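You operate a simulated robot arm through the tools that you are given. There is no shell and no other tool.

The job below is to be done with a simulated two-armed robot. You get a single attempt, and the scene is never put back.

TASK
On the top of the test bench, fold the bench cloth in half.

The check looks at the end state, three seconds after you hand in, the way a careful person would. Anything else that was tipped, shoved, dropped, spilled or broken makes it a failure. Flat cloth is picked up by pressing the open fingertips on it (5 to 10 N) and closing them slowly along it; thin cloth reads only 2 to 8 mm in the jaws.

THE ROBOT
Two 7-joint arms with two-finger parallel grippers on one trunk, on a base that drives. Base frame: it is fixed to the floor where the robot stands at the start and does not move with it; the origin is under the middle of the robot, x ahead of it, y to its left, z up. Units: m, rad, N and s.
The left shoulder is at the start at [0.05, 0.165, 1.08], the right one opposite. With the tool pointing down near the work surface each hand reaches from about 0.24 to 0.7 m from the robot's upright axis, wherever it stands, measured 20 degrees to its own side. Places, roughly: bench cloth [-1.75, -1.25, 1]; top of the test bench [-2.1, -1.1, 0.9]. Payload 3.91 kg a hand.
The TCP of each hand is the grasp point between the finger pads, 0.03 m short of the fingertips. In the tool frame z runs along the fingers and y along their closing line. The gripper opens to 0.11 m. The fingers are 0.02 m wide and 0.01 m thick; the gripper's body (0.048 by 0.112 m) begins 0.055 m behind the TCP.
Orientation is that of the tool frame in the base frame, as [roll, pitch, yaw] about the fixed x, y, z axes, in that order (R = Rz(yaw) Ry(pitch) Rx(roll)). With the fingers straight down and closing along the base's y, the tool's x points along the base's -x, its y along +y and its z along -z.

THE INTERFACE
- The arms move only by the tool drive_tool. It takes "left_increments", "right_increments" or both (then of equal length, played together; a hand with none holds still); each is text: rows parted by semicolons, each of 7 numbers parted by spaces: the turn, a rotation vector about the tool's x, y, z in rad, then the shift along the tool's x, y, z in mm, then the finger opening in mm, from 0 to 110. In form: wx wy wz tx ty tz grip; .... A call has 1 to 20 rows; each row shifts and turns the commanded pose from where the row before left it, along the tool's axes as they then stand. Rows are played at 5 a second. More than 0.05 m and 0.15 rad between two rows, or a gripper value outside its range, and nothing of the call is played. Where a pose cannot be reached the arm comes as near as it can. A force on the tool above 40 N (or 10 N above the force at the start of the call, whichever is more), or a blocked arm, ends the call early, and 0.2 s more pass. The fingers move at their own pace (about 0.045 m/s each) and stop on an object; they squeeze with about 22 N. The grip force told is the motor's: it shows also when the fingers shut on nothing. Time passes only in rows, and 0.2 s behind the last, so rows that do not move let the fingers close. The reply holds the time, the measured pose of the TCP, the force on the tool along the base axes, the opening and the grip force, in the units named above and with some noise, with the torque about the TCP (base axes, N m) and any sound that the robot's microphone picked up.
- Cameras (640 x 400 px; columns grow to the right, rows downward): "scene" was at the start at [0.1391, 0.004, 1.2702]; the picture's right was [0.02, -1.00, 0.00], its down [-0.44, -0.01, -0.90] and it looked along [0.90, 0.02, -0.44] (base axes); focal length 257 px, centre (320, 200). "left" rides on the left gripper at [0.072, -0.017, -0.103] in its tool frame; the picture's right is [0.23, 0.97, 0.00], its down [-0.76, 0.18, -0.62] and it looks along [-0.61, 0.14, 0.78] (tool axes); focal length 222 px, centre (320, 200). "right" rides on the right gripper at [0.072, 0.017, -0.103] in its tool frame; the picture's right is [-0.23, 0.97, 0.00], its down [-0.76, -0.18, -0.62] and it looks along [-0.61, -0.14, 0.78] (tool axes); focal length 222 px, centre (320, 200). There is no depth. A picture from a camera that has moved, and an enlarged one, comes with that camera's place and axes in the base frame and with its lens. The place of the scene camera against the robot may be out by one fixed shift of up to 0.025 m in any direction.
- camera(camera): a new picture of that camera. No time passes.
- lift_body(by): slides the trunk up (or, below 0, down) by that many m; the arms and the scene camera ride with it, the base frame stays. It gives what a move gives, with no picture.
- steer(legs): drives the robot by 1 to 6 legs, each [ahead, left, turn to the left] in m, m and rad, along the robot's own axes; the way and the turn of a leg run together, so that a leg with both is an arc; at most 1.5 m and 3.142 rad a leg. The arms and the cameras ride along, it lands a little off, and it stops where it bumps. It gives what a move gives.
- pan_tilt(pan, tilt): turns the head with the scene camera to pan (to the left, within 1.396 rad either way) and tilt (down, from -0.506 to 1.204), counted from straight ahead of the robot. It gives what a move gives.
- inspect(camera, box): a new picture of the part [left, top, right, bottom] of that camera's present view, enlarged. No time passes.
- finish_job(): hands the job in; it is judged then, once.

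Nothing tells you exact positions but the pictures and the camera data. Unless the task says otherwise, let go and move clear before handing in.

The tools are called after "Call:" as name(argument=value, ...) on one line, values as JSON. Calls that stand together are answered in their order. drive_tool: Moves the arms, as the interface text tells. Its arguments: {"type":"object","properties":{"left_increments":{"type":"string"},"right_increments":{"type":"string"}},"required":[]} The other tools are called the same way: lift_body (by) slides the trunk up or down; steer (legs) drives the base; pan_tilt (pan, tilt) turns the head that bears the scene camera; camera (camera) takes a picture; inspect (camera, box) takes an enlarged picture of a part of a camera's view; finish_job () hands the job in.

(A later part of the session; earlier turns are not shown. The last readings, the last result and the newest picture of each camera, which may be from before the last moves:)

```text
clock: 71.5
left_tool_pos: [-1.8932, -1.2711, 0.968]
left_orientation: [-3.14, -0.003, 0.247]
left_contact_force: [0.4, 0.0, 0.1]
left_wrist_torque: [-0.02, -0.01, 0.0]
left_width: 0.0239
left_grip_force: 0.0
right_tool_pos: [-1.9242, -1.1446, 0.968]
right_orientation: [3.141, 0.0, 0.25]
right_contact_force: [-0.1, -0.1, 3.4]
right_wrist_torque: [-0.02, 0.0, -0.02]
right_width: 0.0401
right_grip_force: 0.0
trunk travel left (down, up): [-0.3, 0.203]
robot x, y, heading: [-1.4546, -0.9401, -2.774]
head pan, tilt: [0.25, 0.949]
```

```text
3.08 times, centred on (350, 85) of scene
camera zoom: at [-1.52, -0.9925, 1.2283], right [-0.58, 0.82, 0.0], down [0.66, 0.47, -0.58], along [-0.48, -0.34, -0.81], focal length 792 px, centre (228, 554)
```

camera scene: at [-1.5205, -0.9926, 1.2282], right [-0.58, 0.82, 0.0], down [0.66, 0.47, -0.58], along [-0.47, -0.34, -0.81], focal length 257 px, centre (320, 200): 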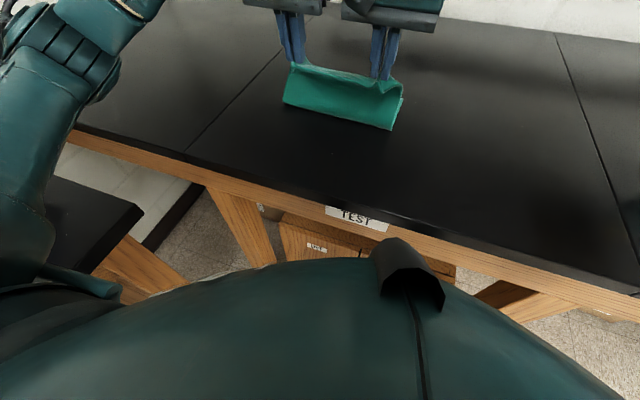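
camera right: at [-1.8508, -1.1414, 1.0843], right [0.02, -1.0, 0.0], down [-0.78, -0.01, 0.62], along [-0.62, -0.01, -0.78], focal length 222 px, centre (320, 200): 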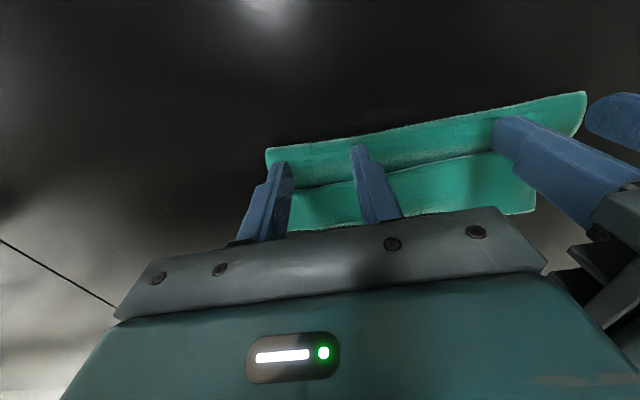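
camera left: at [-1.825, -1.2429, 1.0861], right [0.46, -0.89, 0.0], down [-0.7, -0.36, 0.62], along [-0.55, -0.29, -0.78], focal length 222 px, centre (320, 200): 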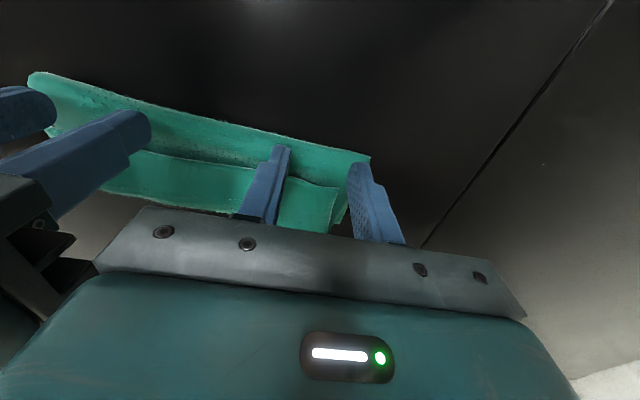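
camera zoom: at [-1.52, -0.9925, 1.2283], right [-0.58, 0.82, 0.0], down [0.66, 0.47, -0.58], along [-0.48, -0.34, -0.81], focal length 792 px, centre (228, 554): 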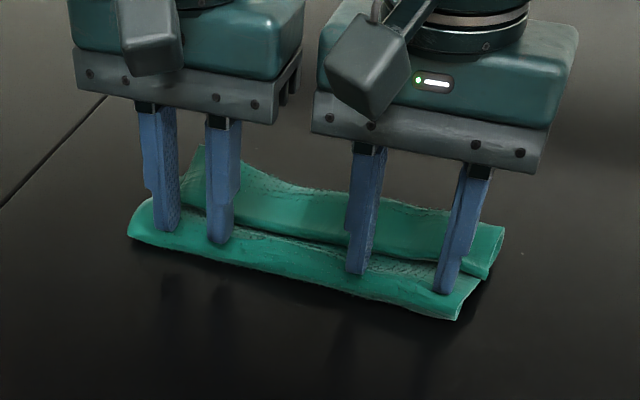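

The right fingertips lightly touch the crease roll. I push forward 20 mm in small steps and check how the strip responds.

Call:
drive_tool(left_increments="0 0 0 -4 0 0 24; 0 0 0 -4 0 0 24; 0 0 0 -4 0 1 24; 0 0 0 -4 0 1 24; 0 0 0 -4 0 0 24; 0 0 0 0 0 0 24", right_increments="0 0 0 -4 0 -0.5 40; 0 0 0 -4 0 0 40; 0 0 0 -4 0 1 40; 0 0 0 -4 0 0.5 40; 0 0 0 -4 0 0 40; 0 0 0 0 0 0 40")

Call:
inspect(camera="scene", box=[250, 20, 450, 150])

Call:
camera(camera="left")

Call:
camera(camera="right")

```text
clock: 72.9
left_tool_pos: [-1.9124, -1.2765, 0.9655]
left_orientation: [-3.142, -0.003, 0.249]
left_contact_force: [-0.8, 0.1, 0.8]
left_wrist_torque: [-0.01, 0.01, 0.04]
left_width: 0.0239
left_grip_force: 0.1
right_tool_pos: [-1.9432, -1.1488, 0.9662]
right_orientation: [3.141, 0.0, 0.248]
right_contact_force: [-0.5, -0.7, 0.1]
right_wrist_torque: [0.03, -0.03, 0.02]
right_width: 0.0401
right_grip_force: 0.1
trunk travel left (down, up): [-0.3, 0.203]
robot x, y, heading: [-1.4543, -0.943, -2.776]
head pan, tilt: [0.25, 0.949]
```

```text
3.08 times, centred on (350, 85) of scene
camera zoom: at [-1.5202, -0.9926, 1.2283], right [-0.58, 0.82, 0.0], down [0.66, 0.47, -0.58], along [-0.48, -0.34, -0.81], focal length 792 px, centre (228, 554)
```

zoom: 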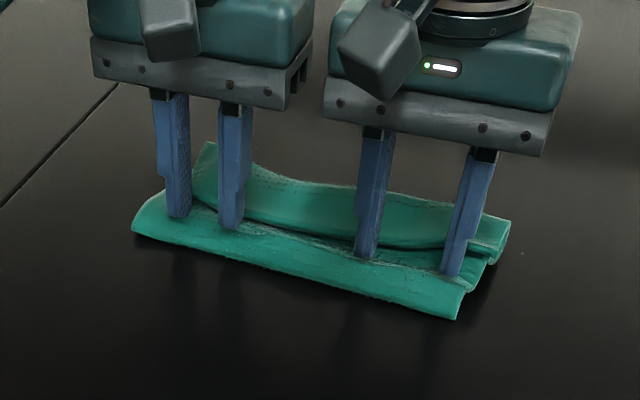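

```text
taken
camera left: at [-1.8456, -1.2419, 1.0686], right [0.46, -0.89, 0.0], down [-0.7, -0.36, 0.62], along [-0.55, -0.29, -0.78], focal length 222 px, centre (320, 200)
```

left: 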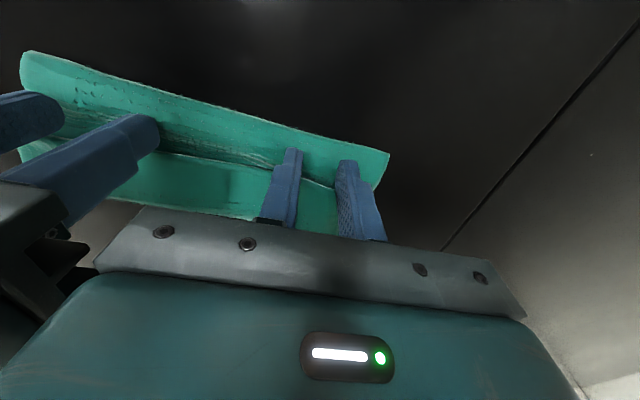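

```text
taken
camera right: at [-1.87, -1.1462, 1.0697], right [0.02, -1.0, 0.0], down [-0.78, -0.01, 0.62], along [-0.62, -0.01, -0.78], focal length 222 px, centre (320, 200)
```

right: 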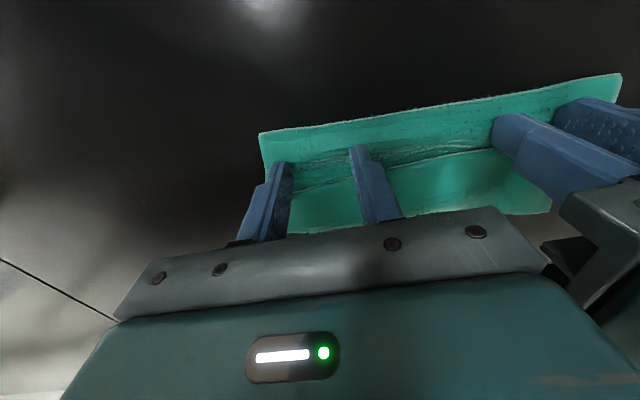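

The fingers have reached the strip's edge. I keep pushing forward.

Call:
drive_tool(left_increments="0 0 0 -4 0 0 24; 0 0 0 -4 0 0 24; 0 0 0 -4 0 0 24; 0 0 0 -4 0 0 24; 0 0 0 -4 0 0 24; 0 0 0 -4 0 0 24; 0 0 0 0 0 0 24", right_increments="0 0 0 -4 0 0 40; 0 0 0 -4 0 0 40; 0 0 0 -4 0 0 40; 0 0 0 -4 0 0 40; 0 0 0 -4 0 0 40; 0 0 0 -4 0 0 40; 0 0 0 0 0 0 40")

Call:
inspect(camera="scene", box=[250, 20, 450, 150])

Call:
camera(camera="left")

Call:
camera(camera="right")

```text
clock: 74.5
left_tool_pos: [-1.937, -1.2827, 0.9655]
left_orientation: [-3.142, -0.001, 0.248]
left_contact_force: [-0.3, 0.3, 0.5]
left_wrist_torque: [-0.03, -0.01, 0.0]
left_width: 0.0239
left_grip_force: 0.2
right_tool_pos: [-1.9672, -1.1552, 0.9668]
right_orientation: [3.14, 0.001, 0.246]
right_contact_force: [-0.6, -0.6, 0.2]
right_wrist_torque: [0.0, 0.03, -0.02]
right_width: 0.04
right_grip_force: 0.1
trunk travel left (down, up): [-0.3, 0.203]
robot x, y, heading: [-1.4526, -0.941, -2.774]
head pan, tilt: [0.25, 0.949]
```

```text
3.08 times, centred on (350, 85) of scene
camera zoom: at [-1.5202, -0.9926, 1.2283], right [-0.58, 0.82, 0.0], down [0.66, 0.47, -0.58], along [-0.48, -0.34, -0.81], focal length 792 px, centre (228, 554)
```

zoom: 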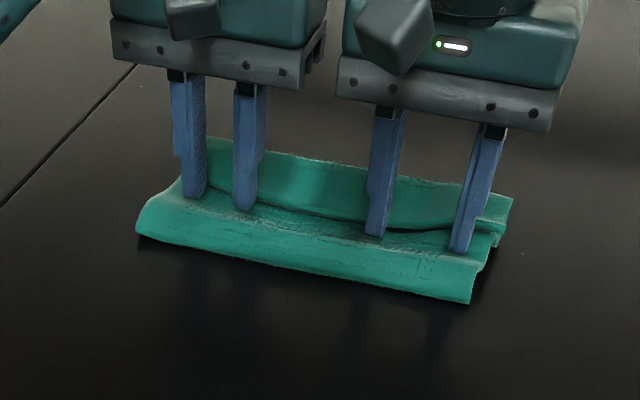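

```text
taken
camera left: at [-1.8692, -1.2477, 1.0684], right [0.46, -0.89, 0.0], down [-0.7, -0.36, 0.62], along [-0.55, -0.29, -0.78], focal length 222 px, centre (320, 200)
```

left: 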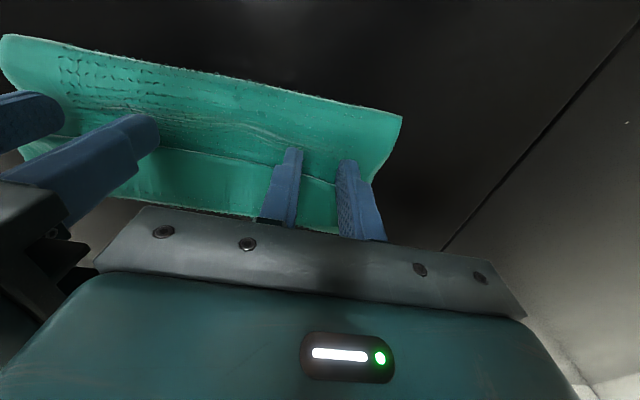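

```text
taken
camera right: at [-1.8936, -1.1521, 1.0695], right [0.02, -1.0, 0.0], down [-0.78, -0.01, 0.62], along [-0.62, -0.01, -0.78], focal length 222 px, centre (320, 200)
```

right: 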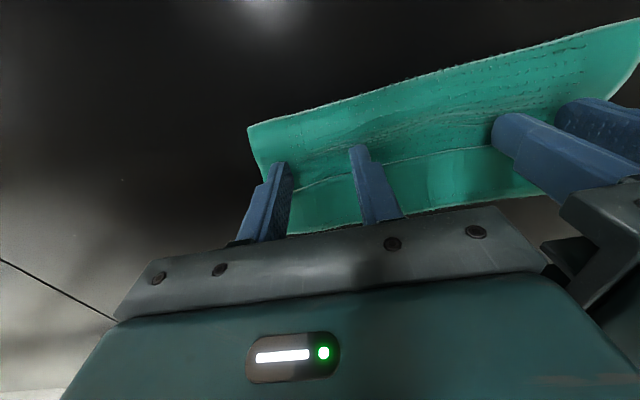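

The strip is rolling forward along with the push. I continue, tilting the fingers gradually forward to keep within reach and rising slightly to tip the edge over.

Call:
drive_tool(left_increments="0 -0.03 0 -4 0 0 24; 0 -0.03 0 -4 0 0 24; 0 -0.03 0 -4 0 0 24; 0 -0.03 0 -4 0 0 24; 0 -0.03 0 -4 0 0 24; 0 -0.03 0 -4 0 0 24; 0 -0.03 0 -4 0 0 24; 0 -0.03 0 -4 0 0 24; 0 0 0 0 0 0 24", right_increments="0 -0.03 0 -4 0 0 40; 0 -0.03 0 -4 0 0 40; 0 -0.03 0 -4 0 0 40; 0 -0.03 0 -4 0 0 40; 0 -0.03 0 -4 0 0 40; 0 -0.03 0 -4 0 0 40; 0 -0.03 0 -4 0 0 40; 0 -0.03 0 -4 0 0 40; 0 0 0 0 0 0 40")

Call:
inspect(camera="scene", box=[250, 20, 450, 150])

Call:
camera(camera="left")

Call:
camera(camera="right")

```text
clock: 76.5
left_tool_pos: [-1.9655, -1.2912, 0.9686]
left_orientation: [-3.141, 0.239, 0.248]
left_contact_force: [0.2, -0.6, -0.1]
left_wrist_torque: [0.03, -0.01, 0.0]
left_width: 0.024
left_grip_force: 0.1
right_tool_pos: [-1.9971, -1.1624, 0.9718]
right_orientation: [-3.14, 0.242, 0.249]
right_contact_force: [0.1, 0.1, -1.1]
right_wrist_torque: [-0.02, -0.02, 0.01]
right_width: 0.0399
right_grip_force: 0.1
trunk travel left (down, up): [-0.3, 0.203]
robot x, y, heading: [-1.4514, -0.9405, -2.776]
head pan, tilt: [0.25, 0.949]
```

```text
3.08 times, centred on (350, 85) of scene
camera zoom: at [-1.5202, -0.9926, 1.2283], right [-0.58, 0.82, 0.0], down [0.66, 0.47, -0.58], along [-0.48, -0.34, -0.81], focal length 792 px, centre (228, 554)
```

zoom: 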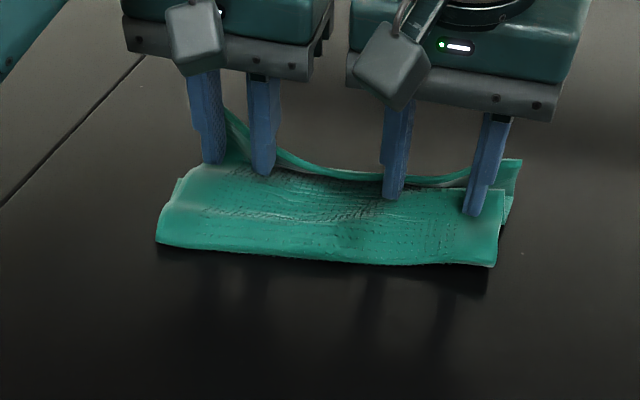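

```text
taken
camera left: at [-1.8778, -1.2501, 1.0518], right [0.45, -0.89, -0.05], down [-0.53, -0.32, 0.79], along [-0.72, -0.33, -0.62], focal length 222 px, centre (320, 200)
```

left: 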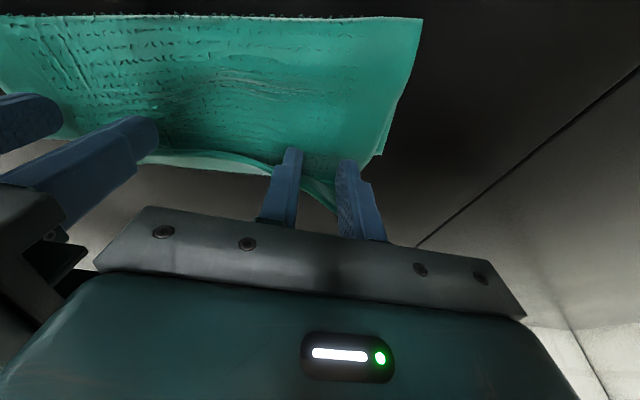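

```text
taken
camera right: at [-1.9026, -1.1542, 1.0532], right [0.03, -1.0, 0.05], down [-0.62, 0.03, 0.79], along [-0.79, -0.05, -0.61], focal length 222 px, centre (320, 200)
```

right: 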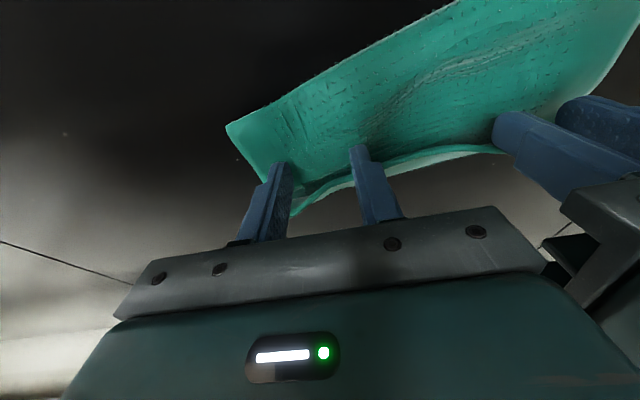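

The strip is now standing upright ahead of the fingers, though the right side got dragged forward some. I raise the fingers and push higher up so the strip tips over forward without dragging the layers below.

Call:
drive_tool(left_increments="0 0 0 -1.0 0 -3.9 24; 0 0 0 -1.9 0 -7.8 24; 0 0 0 -5.8 0 1.4 24; 0 0 0 -5.8 0 1.4 24; 0 0 0 -5.8 0 1.4 24; 0 0 0 -5.8 0 1.4 24; 0 0 0 -5.8 0 1.4 24; 0 0 0 0 0 0 24", right_increments="0 0 0 -1.0 0 -3.9 40; 0 0 0 -1.9 0 -7.8 40; 0 0 0 -5.8 0 1.4 40; 0 0 0 -5.8 0 1.4 40; 0 0 0 -5.8 0 1.4 40; 0 0 0 -5.8 0 1.4 40; 0 0 0 -5.8 0 1.4 40; 0 0 0 0 0 0 40")

Call:
inspect(camera="scene", box=[250, 20, 450, 150])

Call:
camera(camera="left")

Call:
camera(camera="right")

```text
clock: 78.3
left_tool_pos: [-1.9955, -1.2974, 0.9809]
left_orientation: [-3.142, 0.238, 0.247]
left_contact_force: [-0.8, 0.2, 0.1]
left_wrist_torque: [-0.02, 0.02, 0.02]
left_width: 0.0241
left_grip_force: 0.0
right_tool_pos: [-2.0273, -1.1713, 0.9832]
right_orientation: [3.14, 0.239, 0.247]
right_contact_force: [0.0, -1.2, -0.7]
right_wrist_torque: [0.06, 0.02, 0.0]
right_width: 0.0399
right_grip_force: 0.1
trunk travel left (down, up): [-0.3, 0.203]
robot x, y, heading: [-1.4498, -0.9412, -2.776]
head pan, tilt: [0.25, 0.949]
```

```text
3.08 times, centred on (350, 85) of scene
camera zoom: at [-1.5202, -0.9926, 1.2283], right [-0.58, 0.82, 0.0], down [0.66, 0.47, -0.58], along [-0.48, -0.34, -0.81], focal length 792 px, centre (228, 554)
```

zoom: 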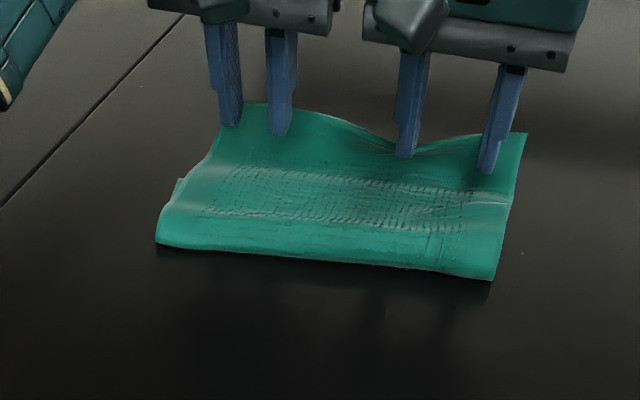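

```text
taken
camera left: at [-1.9072, -1.2573, 1.0639], right [0.45, -0.89, -0.05], down [-0.53, -0.32, 0.79], along [-0.72, -0.33, -0.62], focal length 222 px, centre (320, 200)
```

left: 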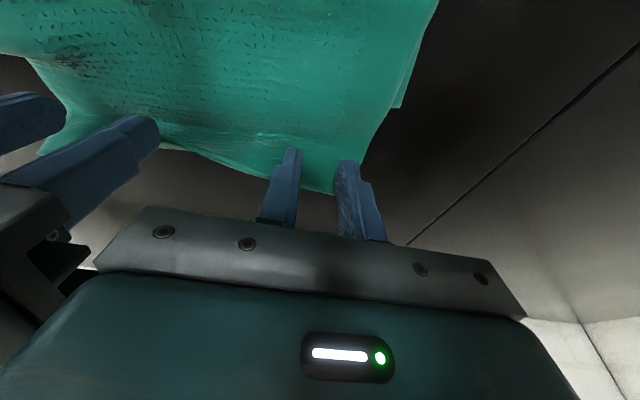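

```text
taken
camera right: at [-1.9316, -1.1621, 1.0652], right [0.03, -1.0, 0.05], down [-0.62, 0.03, 0.79], along [-0.79, -0.05, -0.62], focal length 222 px, centre (320, 200)
```

right: 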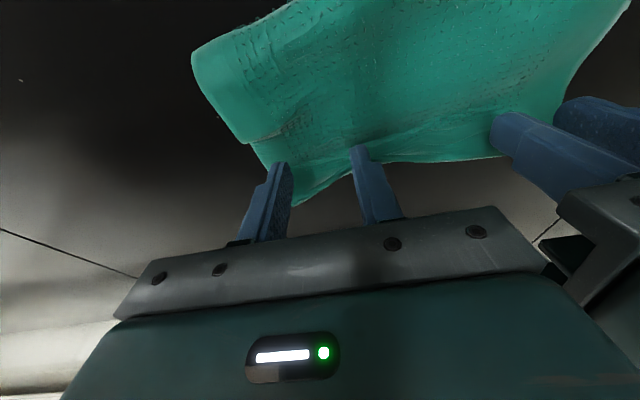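

The strip has flipped forward and the upper layer now lies flat, extending past the back. I raise the hands clear and look at the whole cloth.

Call:
drive_tool(left_increments="0 0 0 -2.4 0 -9.7 24; 0 0 0 -4.8 0 -19.4 24; 0 0 0 -4.8 0 -19.4 24; 0 0 0 0 0 -20 24; 0 0 0 0 0 0 24; 0 0 0 0 0 0 24", right_increments="0 0 0 -2.4 0 -9.7 40; 0 0 0 -4.8 0 -19.4 40; 0 0 0 -4.8 0 -19.4 40; 0 0 0 0 0 -20 40; 0 0 0 0 0 0 40; 0 0 0 0 0 0 40")

Call:
inspect(camera="scene", box=[250, 20, 450, 150])

Call:
camera(camera="left")

Call:
camera(camera="right")

```text
clock: 79.7
left_tool_pos: [-1.9896, -1.2967, 1.0506]
left_orientation: [-3.14, 0.241, 0.247]
left_contact_force: [-0.4, -0.4, -0.9]
left_wrist_torque: [0.02, -0.02, 0.0]
left_width: 0.0239
left_grip_force: 0.0
right_tool_pos: [-2.0218, -1.1692, 1.0523]
right_orientation: [3.139, 0.24, 0.248]
right_contact_force: [0.0, -0.1, 0.6]
right_wrist_torque: [0.0, 0.02, -0.03]
right_width: 0.04
right_grip_force: 0.1
trunk travel left (down, up): [-0.3, 0.203]
robot x, y, heading: [-1.452, -0.9434, -2.774]
head pan, tilt: [0.25, 0.949]
```

```text
3.08 times, centred on (350, 85) of scene
camera zoom: at [-1.5202, -0.9926, 1.2283], right [-0.58, 0.82, 0.0], down [0.66, 0.47, -0.58], along [-0.48, -0.34, -0.81], focal length 792 px, centre (228, 554)
```

zoom: 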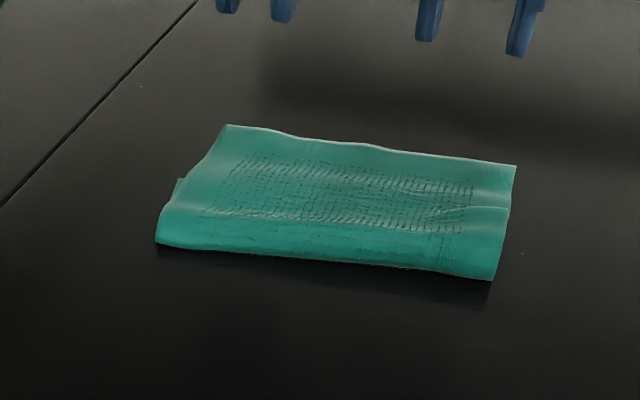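

```text
taken
camera left: at [-1.902, -1.2559, 1.1335], right [0.45, -0.89, -0.05], down [-0.53, -0.32, 0.79], along [-0.72, -0.33, -0.62], focal length 222 px, centre (320, 200)
```

left: 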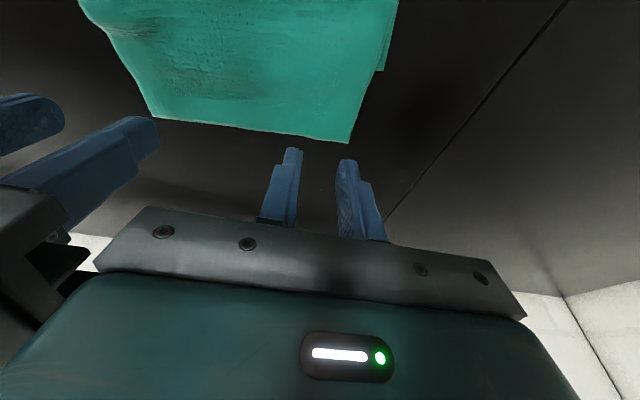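

```text
taken
camera right: at [-1.927, -1.1606, 1.1351], right [0.03, -1.0, 0.05], down [-0.62, 0.03, 0.79], along [-0.79, -0.05, -0.62], focal length 222 px, centre (320, 200)
```

right: 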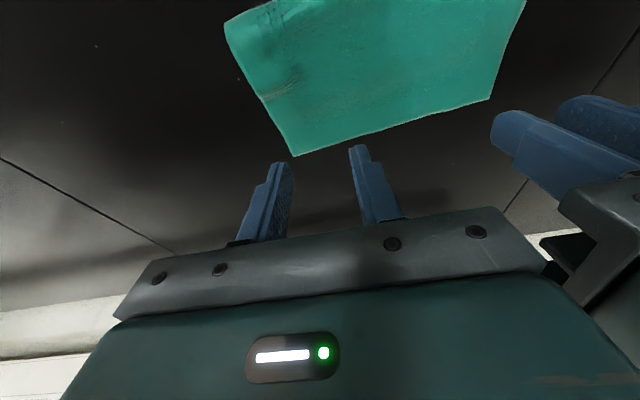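

The cloth is now in a clean single fold with the top layer overhanging at the back. I'll zoom in to measure where the lower layer's edge is.

Call:
inspect(camera="scene", box=[290, 50, 420, 120])

Call:
inspect(camera="left", box=[80, 0, 420, 160])

Call:
inspect(camera="right", box=[200, 0, 540, 170])

```text
4.92 times, centred on (355, 85) of scene
camera zoom: at [-1.5202, -0.9926, 1.2283], right [-0.58, 0.82, 0.0], down [0.66, 0.47, -0.58], along [-0.48, -0.34, -0.81], focal length 1267 px, centre (148, 766)
```

zoom: 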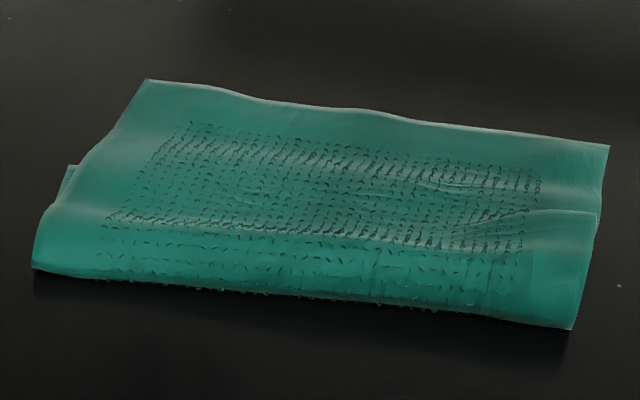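

```text
1.88 times, centred on (250, 80) of left
camera zoom: at [-1.902, -1.2559, 1.1335], right [0.45, -0.89, -0.05], down [-0.53, -0.32, 0.79], along [-0.72, -0.33, -0.62], focal length 418 px, centre (452, 426)
```

zoom: 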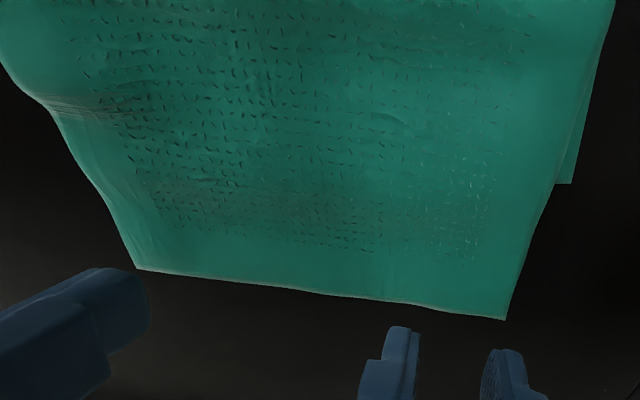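

```text
1.88 times, centred on (370, 85) of right
camera zoom: at [-1.927, -1.1606, 1.1351], right [0.03, -1.0, 0.05], down [-0.62, 0.03, 0.79], along [-0.79, -0.05, -0.62], focal length 418 px, centre (226, 416)
```

zoom: 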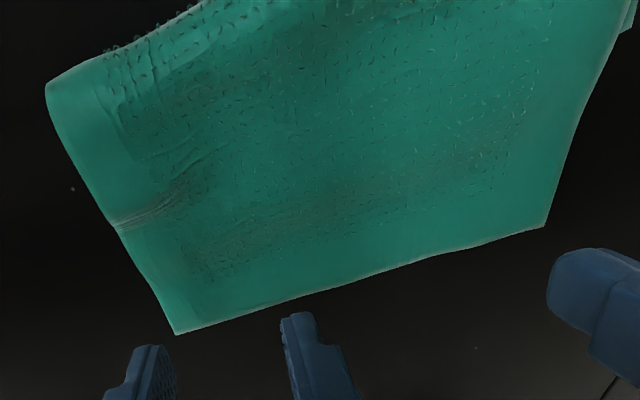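

The fold is clean now, but the top layer overhangs: its far edge is at u≈2.305-2.325 while the lower edge is near 2.225-2.25, so it needs to come back about 7-8 cm. I'll pinch the overhanging edge from above, where only a single layer lies on the bench, and re-lay it in line.

Call:
drive_tool(left_increments="0 -0.1425 0 0 0 0 34; 0 -0.1425 0 0 0 0 34; 0 0 0 -0.95 4.1 25.8 34; 0 0 0 -0.95 4.1 25.8 34; 0 0 0 -0.95 4.1 25.8 34; 0 0 0 0 0 0 34", right_increments="0 -0.1425 0 0 0 0 34; 0 -0.1425 0 0 0 0 34; 0 0 0 -5.1 -5.4 28.9 34; 0 0 0 -5.1 -5.4 28.9 34; 0 0 0 -5.1 -5.4 28.9 34; 0 0 0 0 0 0 34")

Call:
camera(camera="left")

Call:
camera(camera="right")

Call:
inspect(camera="scene", box=[250, 20, 450, 150])

```text
clock: 81.1
left_tool_pos: [-2.0274, -1.3182, 0.9851]
left_orientation: [-3.141, 0.524, 0.249]
left_contact_force: [-0.3, 0.4, -0.3]
left_wrist_torque: [0.01, 0.0, 0.04]
left_width: 0.0338
left_grip_force: 0.2
right_tool_pos: [-2.0801, -1.1676, 0.9845]
right_orientation: [-3.14, 0.524, 0.247]
right_contact_force: [-1.0, -0.9, -0.5]
right_wrist_torque: [0.03, 0.02, 0.07]
right_width: 0.0338
right_grip_force: 0.1
trunk travel left (down, up): [-0.3, 0.203]
robot x, y, heading: [-1.4514, -0.9442, -2.773]
head pan, tilt: [0.25, 0.949]
```

```text
taken
camera left: at [-1.92, -1.2741, 1.0381], right [0.43, -0.9, -0.11], down [-0.29, -0.26, 0.92], along [-0.85, -0.36, -0.37], focal length 222 px, centre (320, 200)
```

left: 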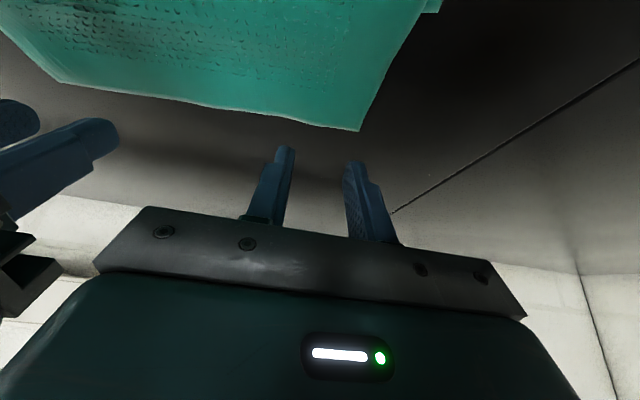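

```text
taken
camera right: at [-1.9664, -1.1538, 1.0365], right [0.05, -0.99, 0.11], down [-0.38, 0.09, 0.92], along [-0.92, -0.09, -0.37], focal length 222 px, centre (320, 200)
```

right: 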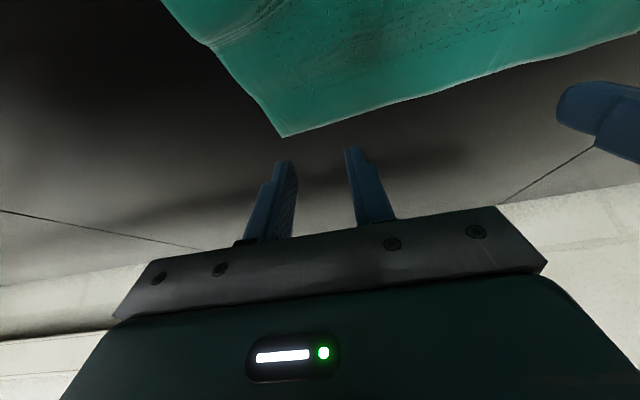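

```text
3.08 times, centred on (350, 85) of scene
camera zoom: at [-1.5201, -0.9925, 1.2283], right [-0.58, 0.82, 0.0], down [0.66, 0.47, -0.58], along [-0.48, -0.34, -0.81], focal length 792 px, centre (228, 554)
```

zoom: 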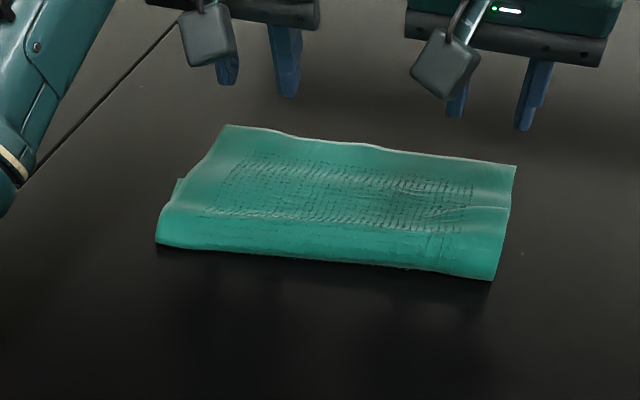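

Both hands are well placed 9-11 mm inside the overhanging edge. I descend with both, and pinch with the left first as that worked before.

Call:
drive_tool(left_increments="0 0 0 5.0 0 8.65 34; 0 0 0 5.0 0 8.65 34; 0 0 0 3.5 0 6.05 34; 0 0 0 0 0 0 34", right_increments="0 0 0 5.0 0 8.65 34; 0 0 0 4.0 0 6.9 34; 0 0 0 2.5 0 4.3 34; 0 0 0 0 0 0 34")

Call:
drive_tool(left_increments="0 0 0 1.0 0 1.73 34; 0 0 0 0.8 0 1.3 34; 0 0 0 0 0 0 34")

```text
clock: 82.1
left_tool_pos: [-2.03, -1.3216, 0.968]
left_orientation: [3.138, 0.541, 0.247]
left_contact_force: [-0.5, 0.1, -0.5]
left_wrist_torque: [0.0, -0.02, -0.02]
left_width: 0.0339
left_grip_force: 0.1
right_tool_pos: [-2.0805, -1.1668, 0.9621]
right_orientation: [3.139, 0.525, 0.249]
right_contact_force: [0.9, 0.3, 0.0]
right_wrist_torque: [0.04, 0.01, -0.01]
right_width: 0.0339
right_grip_force: 0.0
trunk travel left (down, up): [-0.3, 0.203]
robot x, y, heading: [-1.4508, -0.9407, -2.777]
head pan, tilt: [0.25, 0.949]
```

```text
clock: 82.9
left_tool_pos: [-2.0286, -1.3246, 0.9715]
left_orientation: [3.136, 0.552, 0.25]
left_contact_force: [0.7, 0.1, 0.5]
left_wrist_torque: [0.02, 0.05, -0.02]
left_width: 0.0342
left_grip_force: 0.1
right_tool_pos: [-2.0791, -1.1668, 0.9636]
right_orientation: [3.141, 0.528, 0.248]
right_contact_force: [-0.5, -0.1, -0.9]
right_wrist_torque: [-0.02, -0.02, 0.01]
right_width: 0.034
right_grip_force: 0.1
trunk travel left (down, up): [-0.3, 0.203]
robot x, y, heading: [-1.4555, -0.9442, -2.777]
head pan, tilt: [0.25, 0.949]
```

The left hand isn't following its command (it drifted up to z 0.97 with no force on the tool), so a joint limit or something touching the arm is possible. I'll look at the left arm.

Call:
pan_tilt(pan=0.9, tilt=0.5)

Call:
camera(camera="scene")

```text
clock: 83.9
left_tool_pos: [-2.0065, -1.311, 0.9553]
left_orientation: [3.138, 0.526, 0.249]
left_contact_force: [-0.3, -0.7, 1.5]
left_wrist_torque: [-0.01, 0.05, -0.02]
left_width: 0.034
left_grip_force: 0.1
right_tool_pos: [-2.0612, -1.163, 0.9757]
right_orientation: [3.137, 0.549, 0.251]
right_contact_force: [0.4, -0.7, 0.7]
right_wrist_torque: [0.0, 0.04, 0.02]
right_width: 0.034
right_grip_force: 0.1
trunk travel left (down, up): [-0.3, 0.203]
robot x, y, heading: [-1.4483, -0.9383, -2.769]
head pan, tilt: [0.901, 0.499]
```

```text
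taken
camera scene: at [-1.4622, -1.0263, 1.2655], right [-0.96, 0.3, 0.02], down [0.12, 0.45, -0.89], along [-0.27, -0.84, -0.47], focal length 257 px, centre (320, 200)
```

scene: 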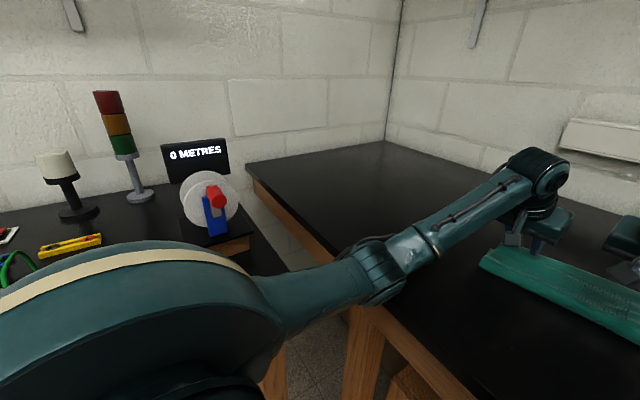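

The left elbow has dropped to the bench's front edge, so the arm is blocked there. I retreat both hands up and back, then raise the trunk so the elbows ride higher.

Call:
drive_tool(left_increments="0 0 0 0.3 0 -10 34; 0 0 0 0.3 0 -16 34; 0 0 0 0.3 0 -20 34; 0 0 0 0.3 0 -20 34; 0 0 0 0 0 0 34", right_increments="0 0 0 0.3 0 -10 34; 0 0 0 0.3 0 -16 34; 0 0 0 0.3 0 -20 34; 0 0 0 0.3 0 -20 34; 0 0 0 0 0 0 34")

Call:
camera(camera="scene")

```text
clock: 85.1
left_tool_pos: [-1.9967, -1.3086, 1.0142]
left_orientation: [-3.141, 0.532, 0.244]
left_contact_force: [0.3, 0.3, 0.2]
left_wrist_torque: [0.01, 0.04, -0.05]
left_width: 0.0339
left_grip_force: 0.1
right_tool_pos: [-2.05, -1.1578, 1.0215]
right_orientation: [3.14, 0.529, 0.246]
right_contact_force: [1.4, -0.6, 0.3]
right_wrist_torque: [0.02, 0.04, 0.0]
right_width: 0.0342
right_grip_force: 0.0
trunk travel left (down, up): [-0.3, 0.203]
robot x, y, heading: [-1.4547, -0.9453, -2.784]
head pan, tilt: [0.901, 0.499]
```

```text
taken
camera scene: at [-1.4883, -1.0381, 1.2661], right [-0.95, 0.3, 0.0], down [0.14, 0.46, -0.88], along [-0.27, -0.84, -0.48], focal length 257 px, centre (320, 200)
```

scene: 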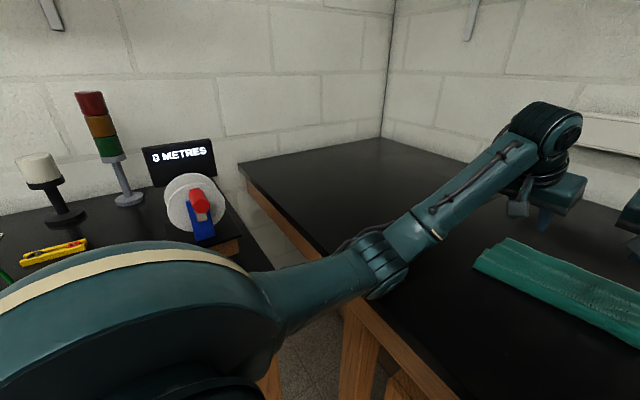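

That released the load and the robot is level again. Now I raise the trunk by 0.12 m to keep the elbows well above the bench.

Call:
lift_body(by=0.12)

Call:
camera(camera="scene")

```text
clock: 86.6
left_tool_pos: [-1.9954, -1.3112, 1.1306]
left_orientation: [3.141, 0.523, 0.249]
left_contact_force: [0.2, 0.4, 0.0]
left_wrist_torque: [0.0, -0.02, 0.01]
left_width: 0.0341
left_grip_force: 0.1
right_tool_pos: [-2.048, -1.16, 1.1378]
right_orientation: [3.14, 0.523, 0.248]
right_contact_force: [-0.3, -0.1, 0.6]
right_wrist_torque: [0.0, 0.01, -0.01]
right_width: 0.0342
right_grip_force: 0.0
trunk travel left (down, up): [-0.42, 0.083]
robot x, y, heading: [-1.4508, -0.9418, -2.775]
head pan, tilt: [0.901, 0.499]
```

```text
taken
camera scene: at [-1.4883, -1.0375, 1.3857], right [-0.95, 0.3, 0.0], down [0.14, 0.46, -0.88], along [-0.26, -0.84, -0.48], focal length 257 px, centre (320, 200)
```

scene: 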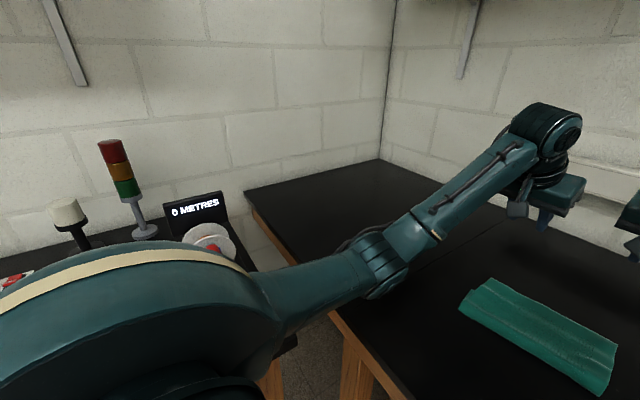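

The elbow is now well above the bench. I turn the head back to check the cloth from the higher viewpoint.

Call:
pan_tilt(pan=0.25, tilt=0.95)

Call:
camera(camera="scene")

Call:
inspect(camera="scene", box=[250, 40, 450, 170])

Call:
camera(camera="left")

Call:
camera(camera="right")

```text
clock: 87.6
left_tool_pos: [-1.9949, -1.3095, 1.1309]
left_orientation: [3.141, 0.524, 0.248]
left_contact_force: [0.3, -0.3, -0.4]
left_wrist_torque: [0.04, 0.01, 0.03]
left_width: 0.0339
left_grip_force: 0.0
right_tool_pos: [-2.0487, -1.1593, 1.1384]
right_orientation: [3.14, 0.526, 0.248]
right_contact_force: [0.1, -1.2, 0.4]
right_wrist_torque: [0.01, -0.01, -0.02]
right_width: 0.0341
right_grip_force: 0.0
trunk travel left (down, up): [-0.42, 0.083]
robot x, y, heading: [-1.4499, -0.9467, -2.77]
head pan, tilt: [0.25, 0.949]
```

```text
taken
camera scene: at [-1.5202, -0.9926, 1.3483], right [-0.58, 0.82, 0.0], down [0.66, 0.47, -0.58], along [-0.48, -0.34, -0.81], focal length 257 px, centre (320, 200)
```

scene: 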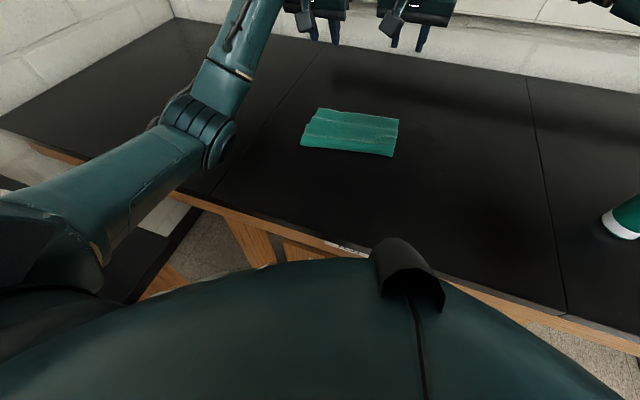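

```text
3.08 times, centred on (350, 105) of scene
camera zoom: at [-1.5202, -0.9926, 1.3483], right [-0.58, 0.82, 0.0], down [0.66, 0.47, -0.58], along [-0.48, -0.34, -0.81], focal length 792 px, centre (228, 492)
```

zoom: 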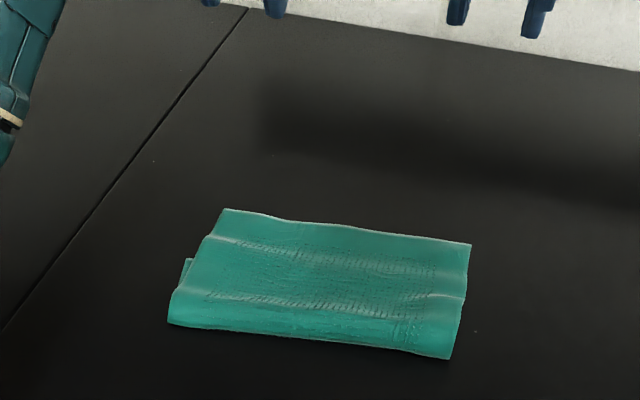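

```text
taken
camera left: at [-1.8873, -1.2648, 1.1835], right [0.43, -0.9, -0.11], down [-0.29, -0.26, 0.92], along [-0.85, -0.36, -0.37], focal length 222 px, centre (320, 200)
```

left: 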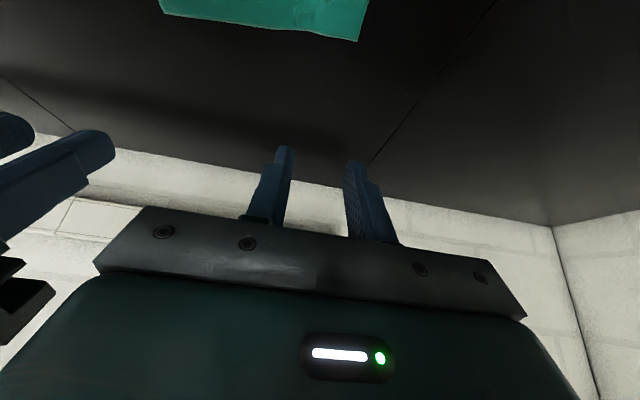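

```text
taken
camera right: at [-1.9338, -1.1457, 1.1905], right [0.05, -0.99, 0.11], down [-0.38, 0.09, 0.92], along [-0.92, -0.09, -0.37], focal length 222 px, centre (320, 200)
```

right: 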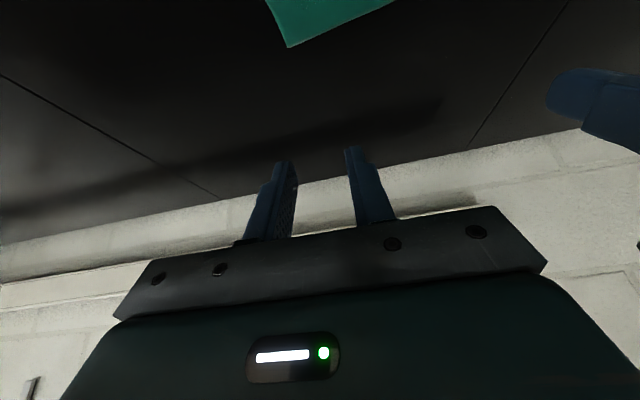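

The cloth is unchanged: upper corners at about u 2.30 and 2.33, lower back-left corner at 2.23. With the trunk raised I lower both hands again to hover over the overhanging edge and check that the arms follow.

Call:
drive_tool(left_increments="0 0 0 11.15 0 35.7 34; 0 0 0 11.15 0 35.7 34; 0 0 0 11.15 0 35.7 34; 0 0 0 11.15 0 35.7 34; 0 0 0 0 0 0 34", right_increments="0 0 0 11.8 0 37.5 34; 0 0 0 11.8 0 37.5 34; 0 0 0 11.8 0 37.5 34; 0 0 0 11.8 0 37.5 34; 0 0 0 0 0 0 34")

Call:
camera(camera="scene")

Call:
camera(camera="left")

Call:
camera(camera="right")

```text
clock: 88.8
left_tool_pos: [-2.027, -1.318, 0.9846]
left_orientation: [-3.141, 0.524, 0.249]
left_contact_force: [-0.3, 0.5, -0.5]
left_wrist_torque: [0.01, 0.0, -0.03]
left_width: 0.034
left_grip_force: 0.2
right_tool_pos: [-2.0821, -1.1672, 0.9848]
right_orientation: [3.14, 0.526, 0.246]
right_contact_force: [-0.5, -0.9, 0.2]
right_wrist_torque: [-0.02, -0.01, 0.0]
right_width: 0.0341
right_grip_force: 0.0
trunk travel left (down, up): [-0.42, 0.083]
robot x, y, heading: [-1.4554, -0.942, -2.779]
head pan, tilt: [0.25, 0.949]
```

```text
taken
camera scene: at [-1.5199, -0.9924, 1.3483], right [-0.58, 0.82, 0.0], down [0.66, 0.47, -0.58], along [-0.48, -0.34, -0.81], focal length 257 px, centre (320, 200)
```

scene: 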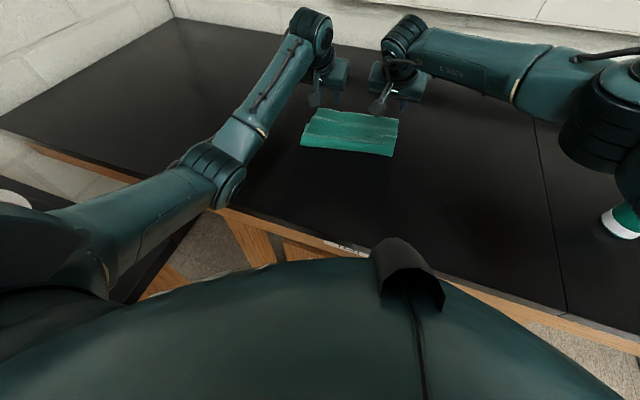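

```text
taken
camera left: at [-1.9196, -1.2722, 1.0371], right [0.43, -0.9, -0.11], down [-0.29, -0.26, 0.92], along [-0.85, -0.36, -0.37], focal length 222 px, centre (320, 200)
```

left: 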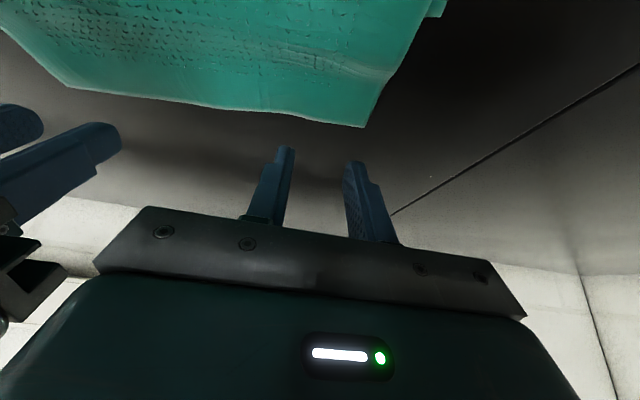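

```text
taken
camera right: at [-1.9672, -1.1535, 1.037], right [0.05, -0.99, 0.11], down [-0.38, 0.09, 0.92], along [-0.92, -0.09, -0.37], focal length 222 px, centre (320, 200)
```

right: 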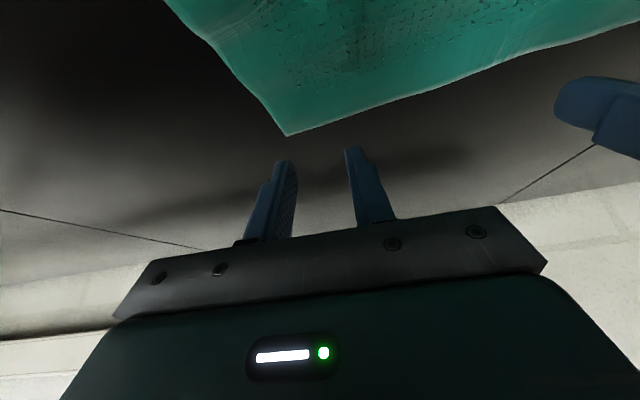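

Both hands are at their hover poses, but the right elbow looks close to the green bottle. I'll look to the right before going further.

Call:
pan_tilt(pan=-0.5, tilt=0.7)

Call:
camera(camera="scene")

```text
clock: 89.9
left_tool_pos: [-2.0282, -1.3175, 0.9846]
left_orientation: [-3.141, 0.524, 0.248]
left_contact_force: [0.2, -0.5, -0.5]
left_wrist_torque: [0.01, -0.02, -0.02]
left_width: 0.0341
left_grip_force: 0.1
right_tool_pos: [-2.0816, -1.1672, 0.9838]
right_orientation: [3.139, 0.525, 0.249]
right_contact_force: [-0.4, -0.4, 0.3]
right_wrist_torque: [0.0, -0.03, -0.03]
right_width: 0.0339
right_grip_force: 0.1
trunk travel left (down, up): [-0.42, 0.083]
robot x, y, heading: [-1.4493, -0.9409, -2.77]
head pan, tilt: [-0.499, 0.7]
```

```text
taken
camera scene: at [-1.545, -0.9394, 1.368], right [0.13, 0.99, 0.0], down [0.64, -0.09, -0.76], along [-0.76, 0.1, -0.64], focal length 257 px, centre (320, 200)
```

scene: 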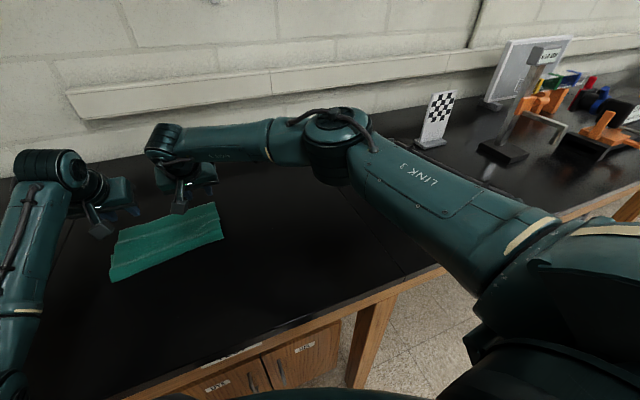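

The right elbow is high and well clear of the bottle. The left top corner had shifted about 7 mm, so I bring the left hand back 9 mm and descend with both.

Call:
pan_tilt(pan=0.25, tilt=0.95)

Call:
drive_tool(left_increments="0 0 0 7.8 0 -4.5 34; 0 0 0 5.0 0 8.65 34; 0 0 0 5.0 0 8.65 34; 0 0 0 3.5 0 6.05 34; 0 0 0 0 0 0 34", right_increments="0 0 0 0 0 0 34; 0 0 0 5.0 0 8.65 34; 0 0 0 5.0 0 8.65 34; 0 0 0 2.0 0 3.4 34; 0 0 0 0 0 0 34")

```text
clock: 91.0
left_tool_pos: [-2.0271, -1.3167, 0.985]
left_orientation: [-3.141, 0.523, 0.247]
left_contact_force: [0.2, 0.8, 1.0]
left_wrist_torque: [0.04, -0.02, -0.01]
left_width: 0.034
left_grip_force: 0.0
right_tool_pos: [-2.0824, -1.1675, 0.9849]
right_orientation: [3.139, 0.526, 0.248]
right_contact_force: [0.2, 0.6, 0.2]
right_wrist_torque: [-0.04, -0.01, -0.02]
right_width: 0.0339
right_grip_force: 0.0
trunk travel left (down, up): [-0.42, 0.083]
robot x, y, heading: [-1.4523, -0.9431, -2.775]
head pan, tilt: [0.25, 0.949]
```

```text
clock: 92.2
left_tool_pos: [-2.0175, -1.3154, 0.957]
left_orientation: [-3.141, 0.522, 0.246]
left_contact_force: [-1.1, 0.1, -0.7]
left_wrist_torque: [0.01, -0.03, 0.0]
left_width: 0.0342
left_grip_force: 0.0
right_tool_pos: [-2.0808, -1.1682, 0.9612]
right_orientation: [3.14, 0.526, 0.247]
right_contact_force: [0.1, -0.8, 0.2]
right_wrist_torque: [-0.03, -0.01, -0.03]
right_width: 0.0337
right_grip_force: 0.0
trunk travel left (down, up): [-0.42, 0.083]
robot x, y, heading: [-1.4505, -0.9427, -2.777]
head pan, tilt: [0.25, 0.949]
```

The arms follow properly now. I lower the left to press at about 8-10 N.

Call:
drive_tool(left_increments="0 0 0 0.8 0 1.3 34; 0 0 0 0.5 0 0.9 34; 0 0 0 0 0 0 34")

Call:
drive_tool(left_increments="0 0 0 0.4 0 0.7 34; 0 0 0 0 0 0 34")

Call:
camera(camera="left")

```text
clock: 93.0
left_tool_pos: [-2.0178, -1.3158, 0.9555]
left_orientation: [3.141, 0.525, 0.248]
left_contact_force: [-0.5, 0.6, 1.6]
left_wrist_torque: [-0.03, -0.02, 0.0]
left_width: 0.0339
left_grip_force: 0.0
right_tool_pos: [-2.081, -1.1665, 0.9621]
right_orientation: [3.141, 0.526, 0.247]
right_contact_force: [0.0, -0.1, -0.3]
right_wrist_torque: [0.01, 0.0, -0.01]
right_width: 0.0341
right_grip_force: 0.0
trunk travel left (down, up): [-0.42, 0.083]
robot x, y, heading: [-1.4506, -0.9431, -2.776]
head pan, tilt: [0.25, 0.949]
```

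```text
clock: 93.6
left_tool_pos: [-2.0178, -1.3157, 0.9558]
left_orientation: [-3.141, 0.524, 0.249]
left_contact_force: [-0.5, -0.7, 2.3]
left_wrist_torque: [0.03, 0.01, 0.02]
left_width: 0.034
left_grip_force: 0.0
right_tool_pos: [-2.0806, -1.1667, 0.9614]
right_orientation: [3.141, 0.525, 0.248]
right_contact_force: [-0.7, -0.2, -0.4]
right_wrist_torque: [-0.02, -0.01, 0.02]
right_width: 0.0339
right_grip_force: 0.1
trunk travel left (down, up): [-0.42, 0.083]
robot x, y, heading: [-1.452, -0.9425, -2.773]
head pan, tilt: [0.25, 0.949]
```

```text
taken
camera left: at [-1.9103, -1.2708, 1.0075], right [0.43, -0.9, -0.11], down [-0.29, -0.26, 0.92], along [-0.85, -0.36, -0.37], focal length 222 px, centre (320, 200)
```

left: 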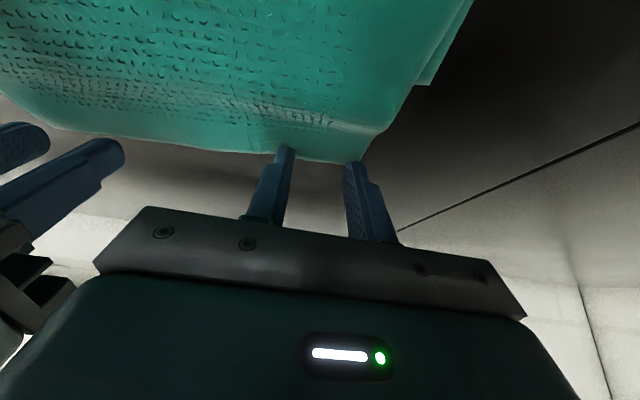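

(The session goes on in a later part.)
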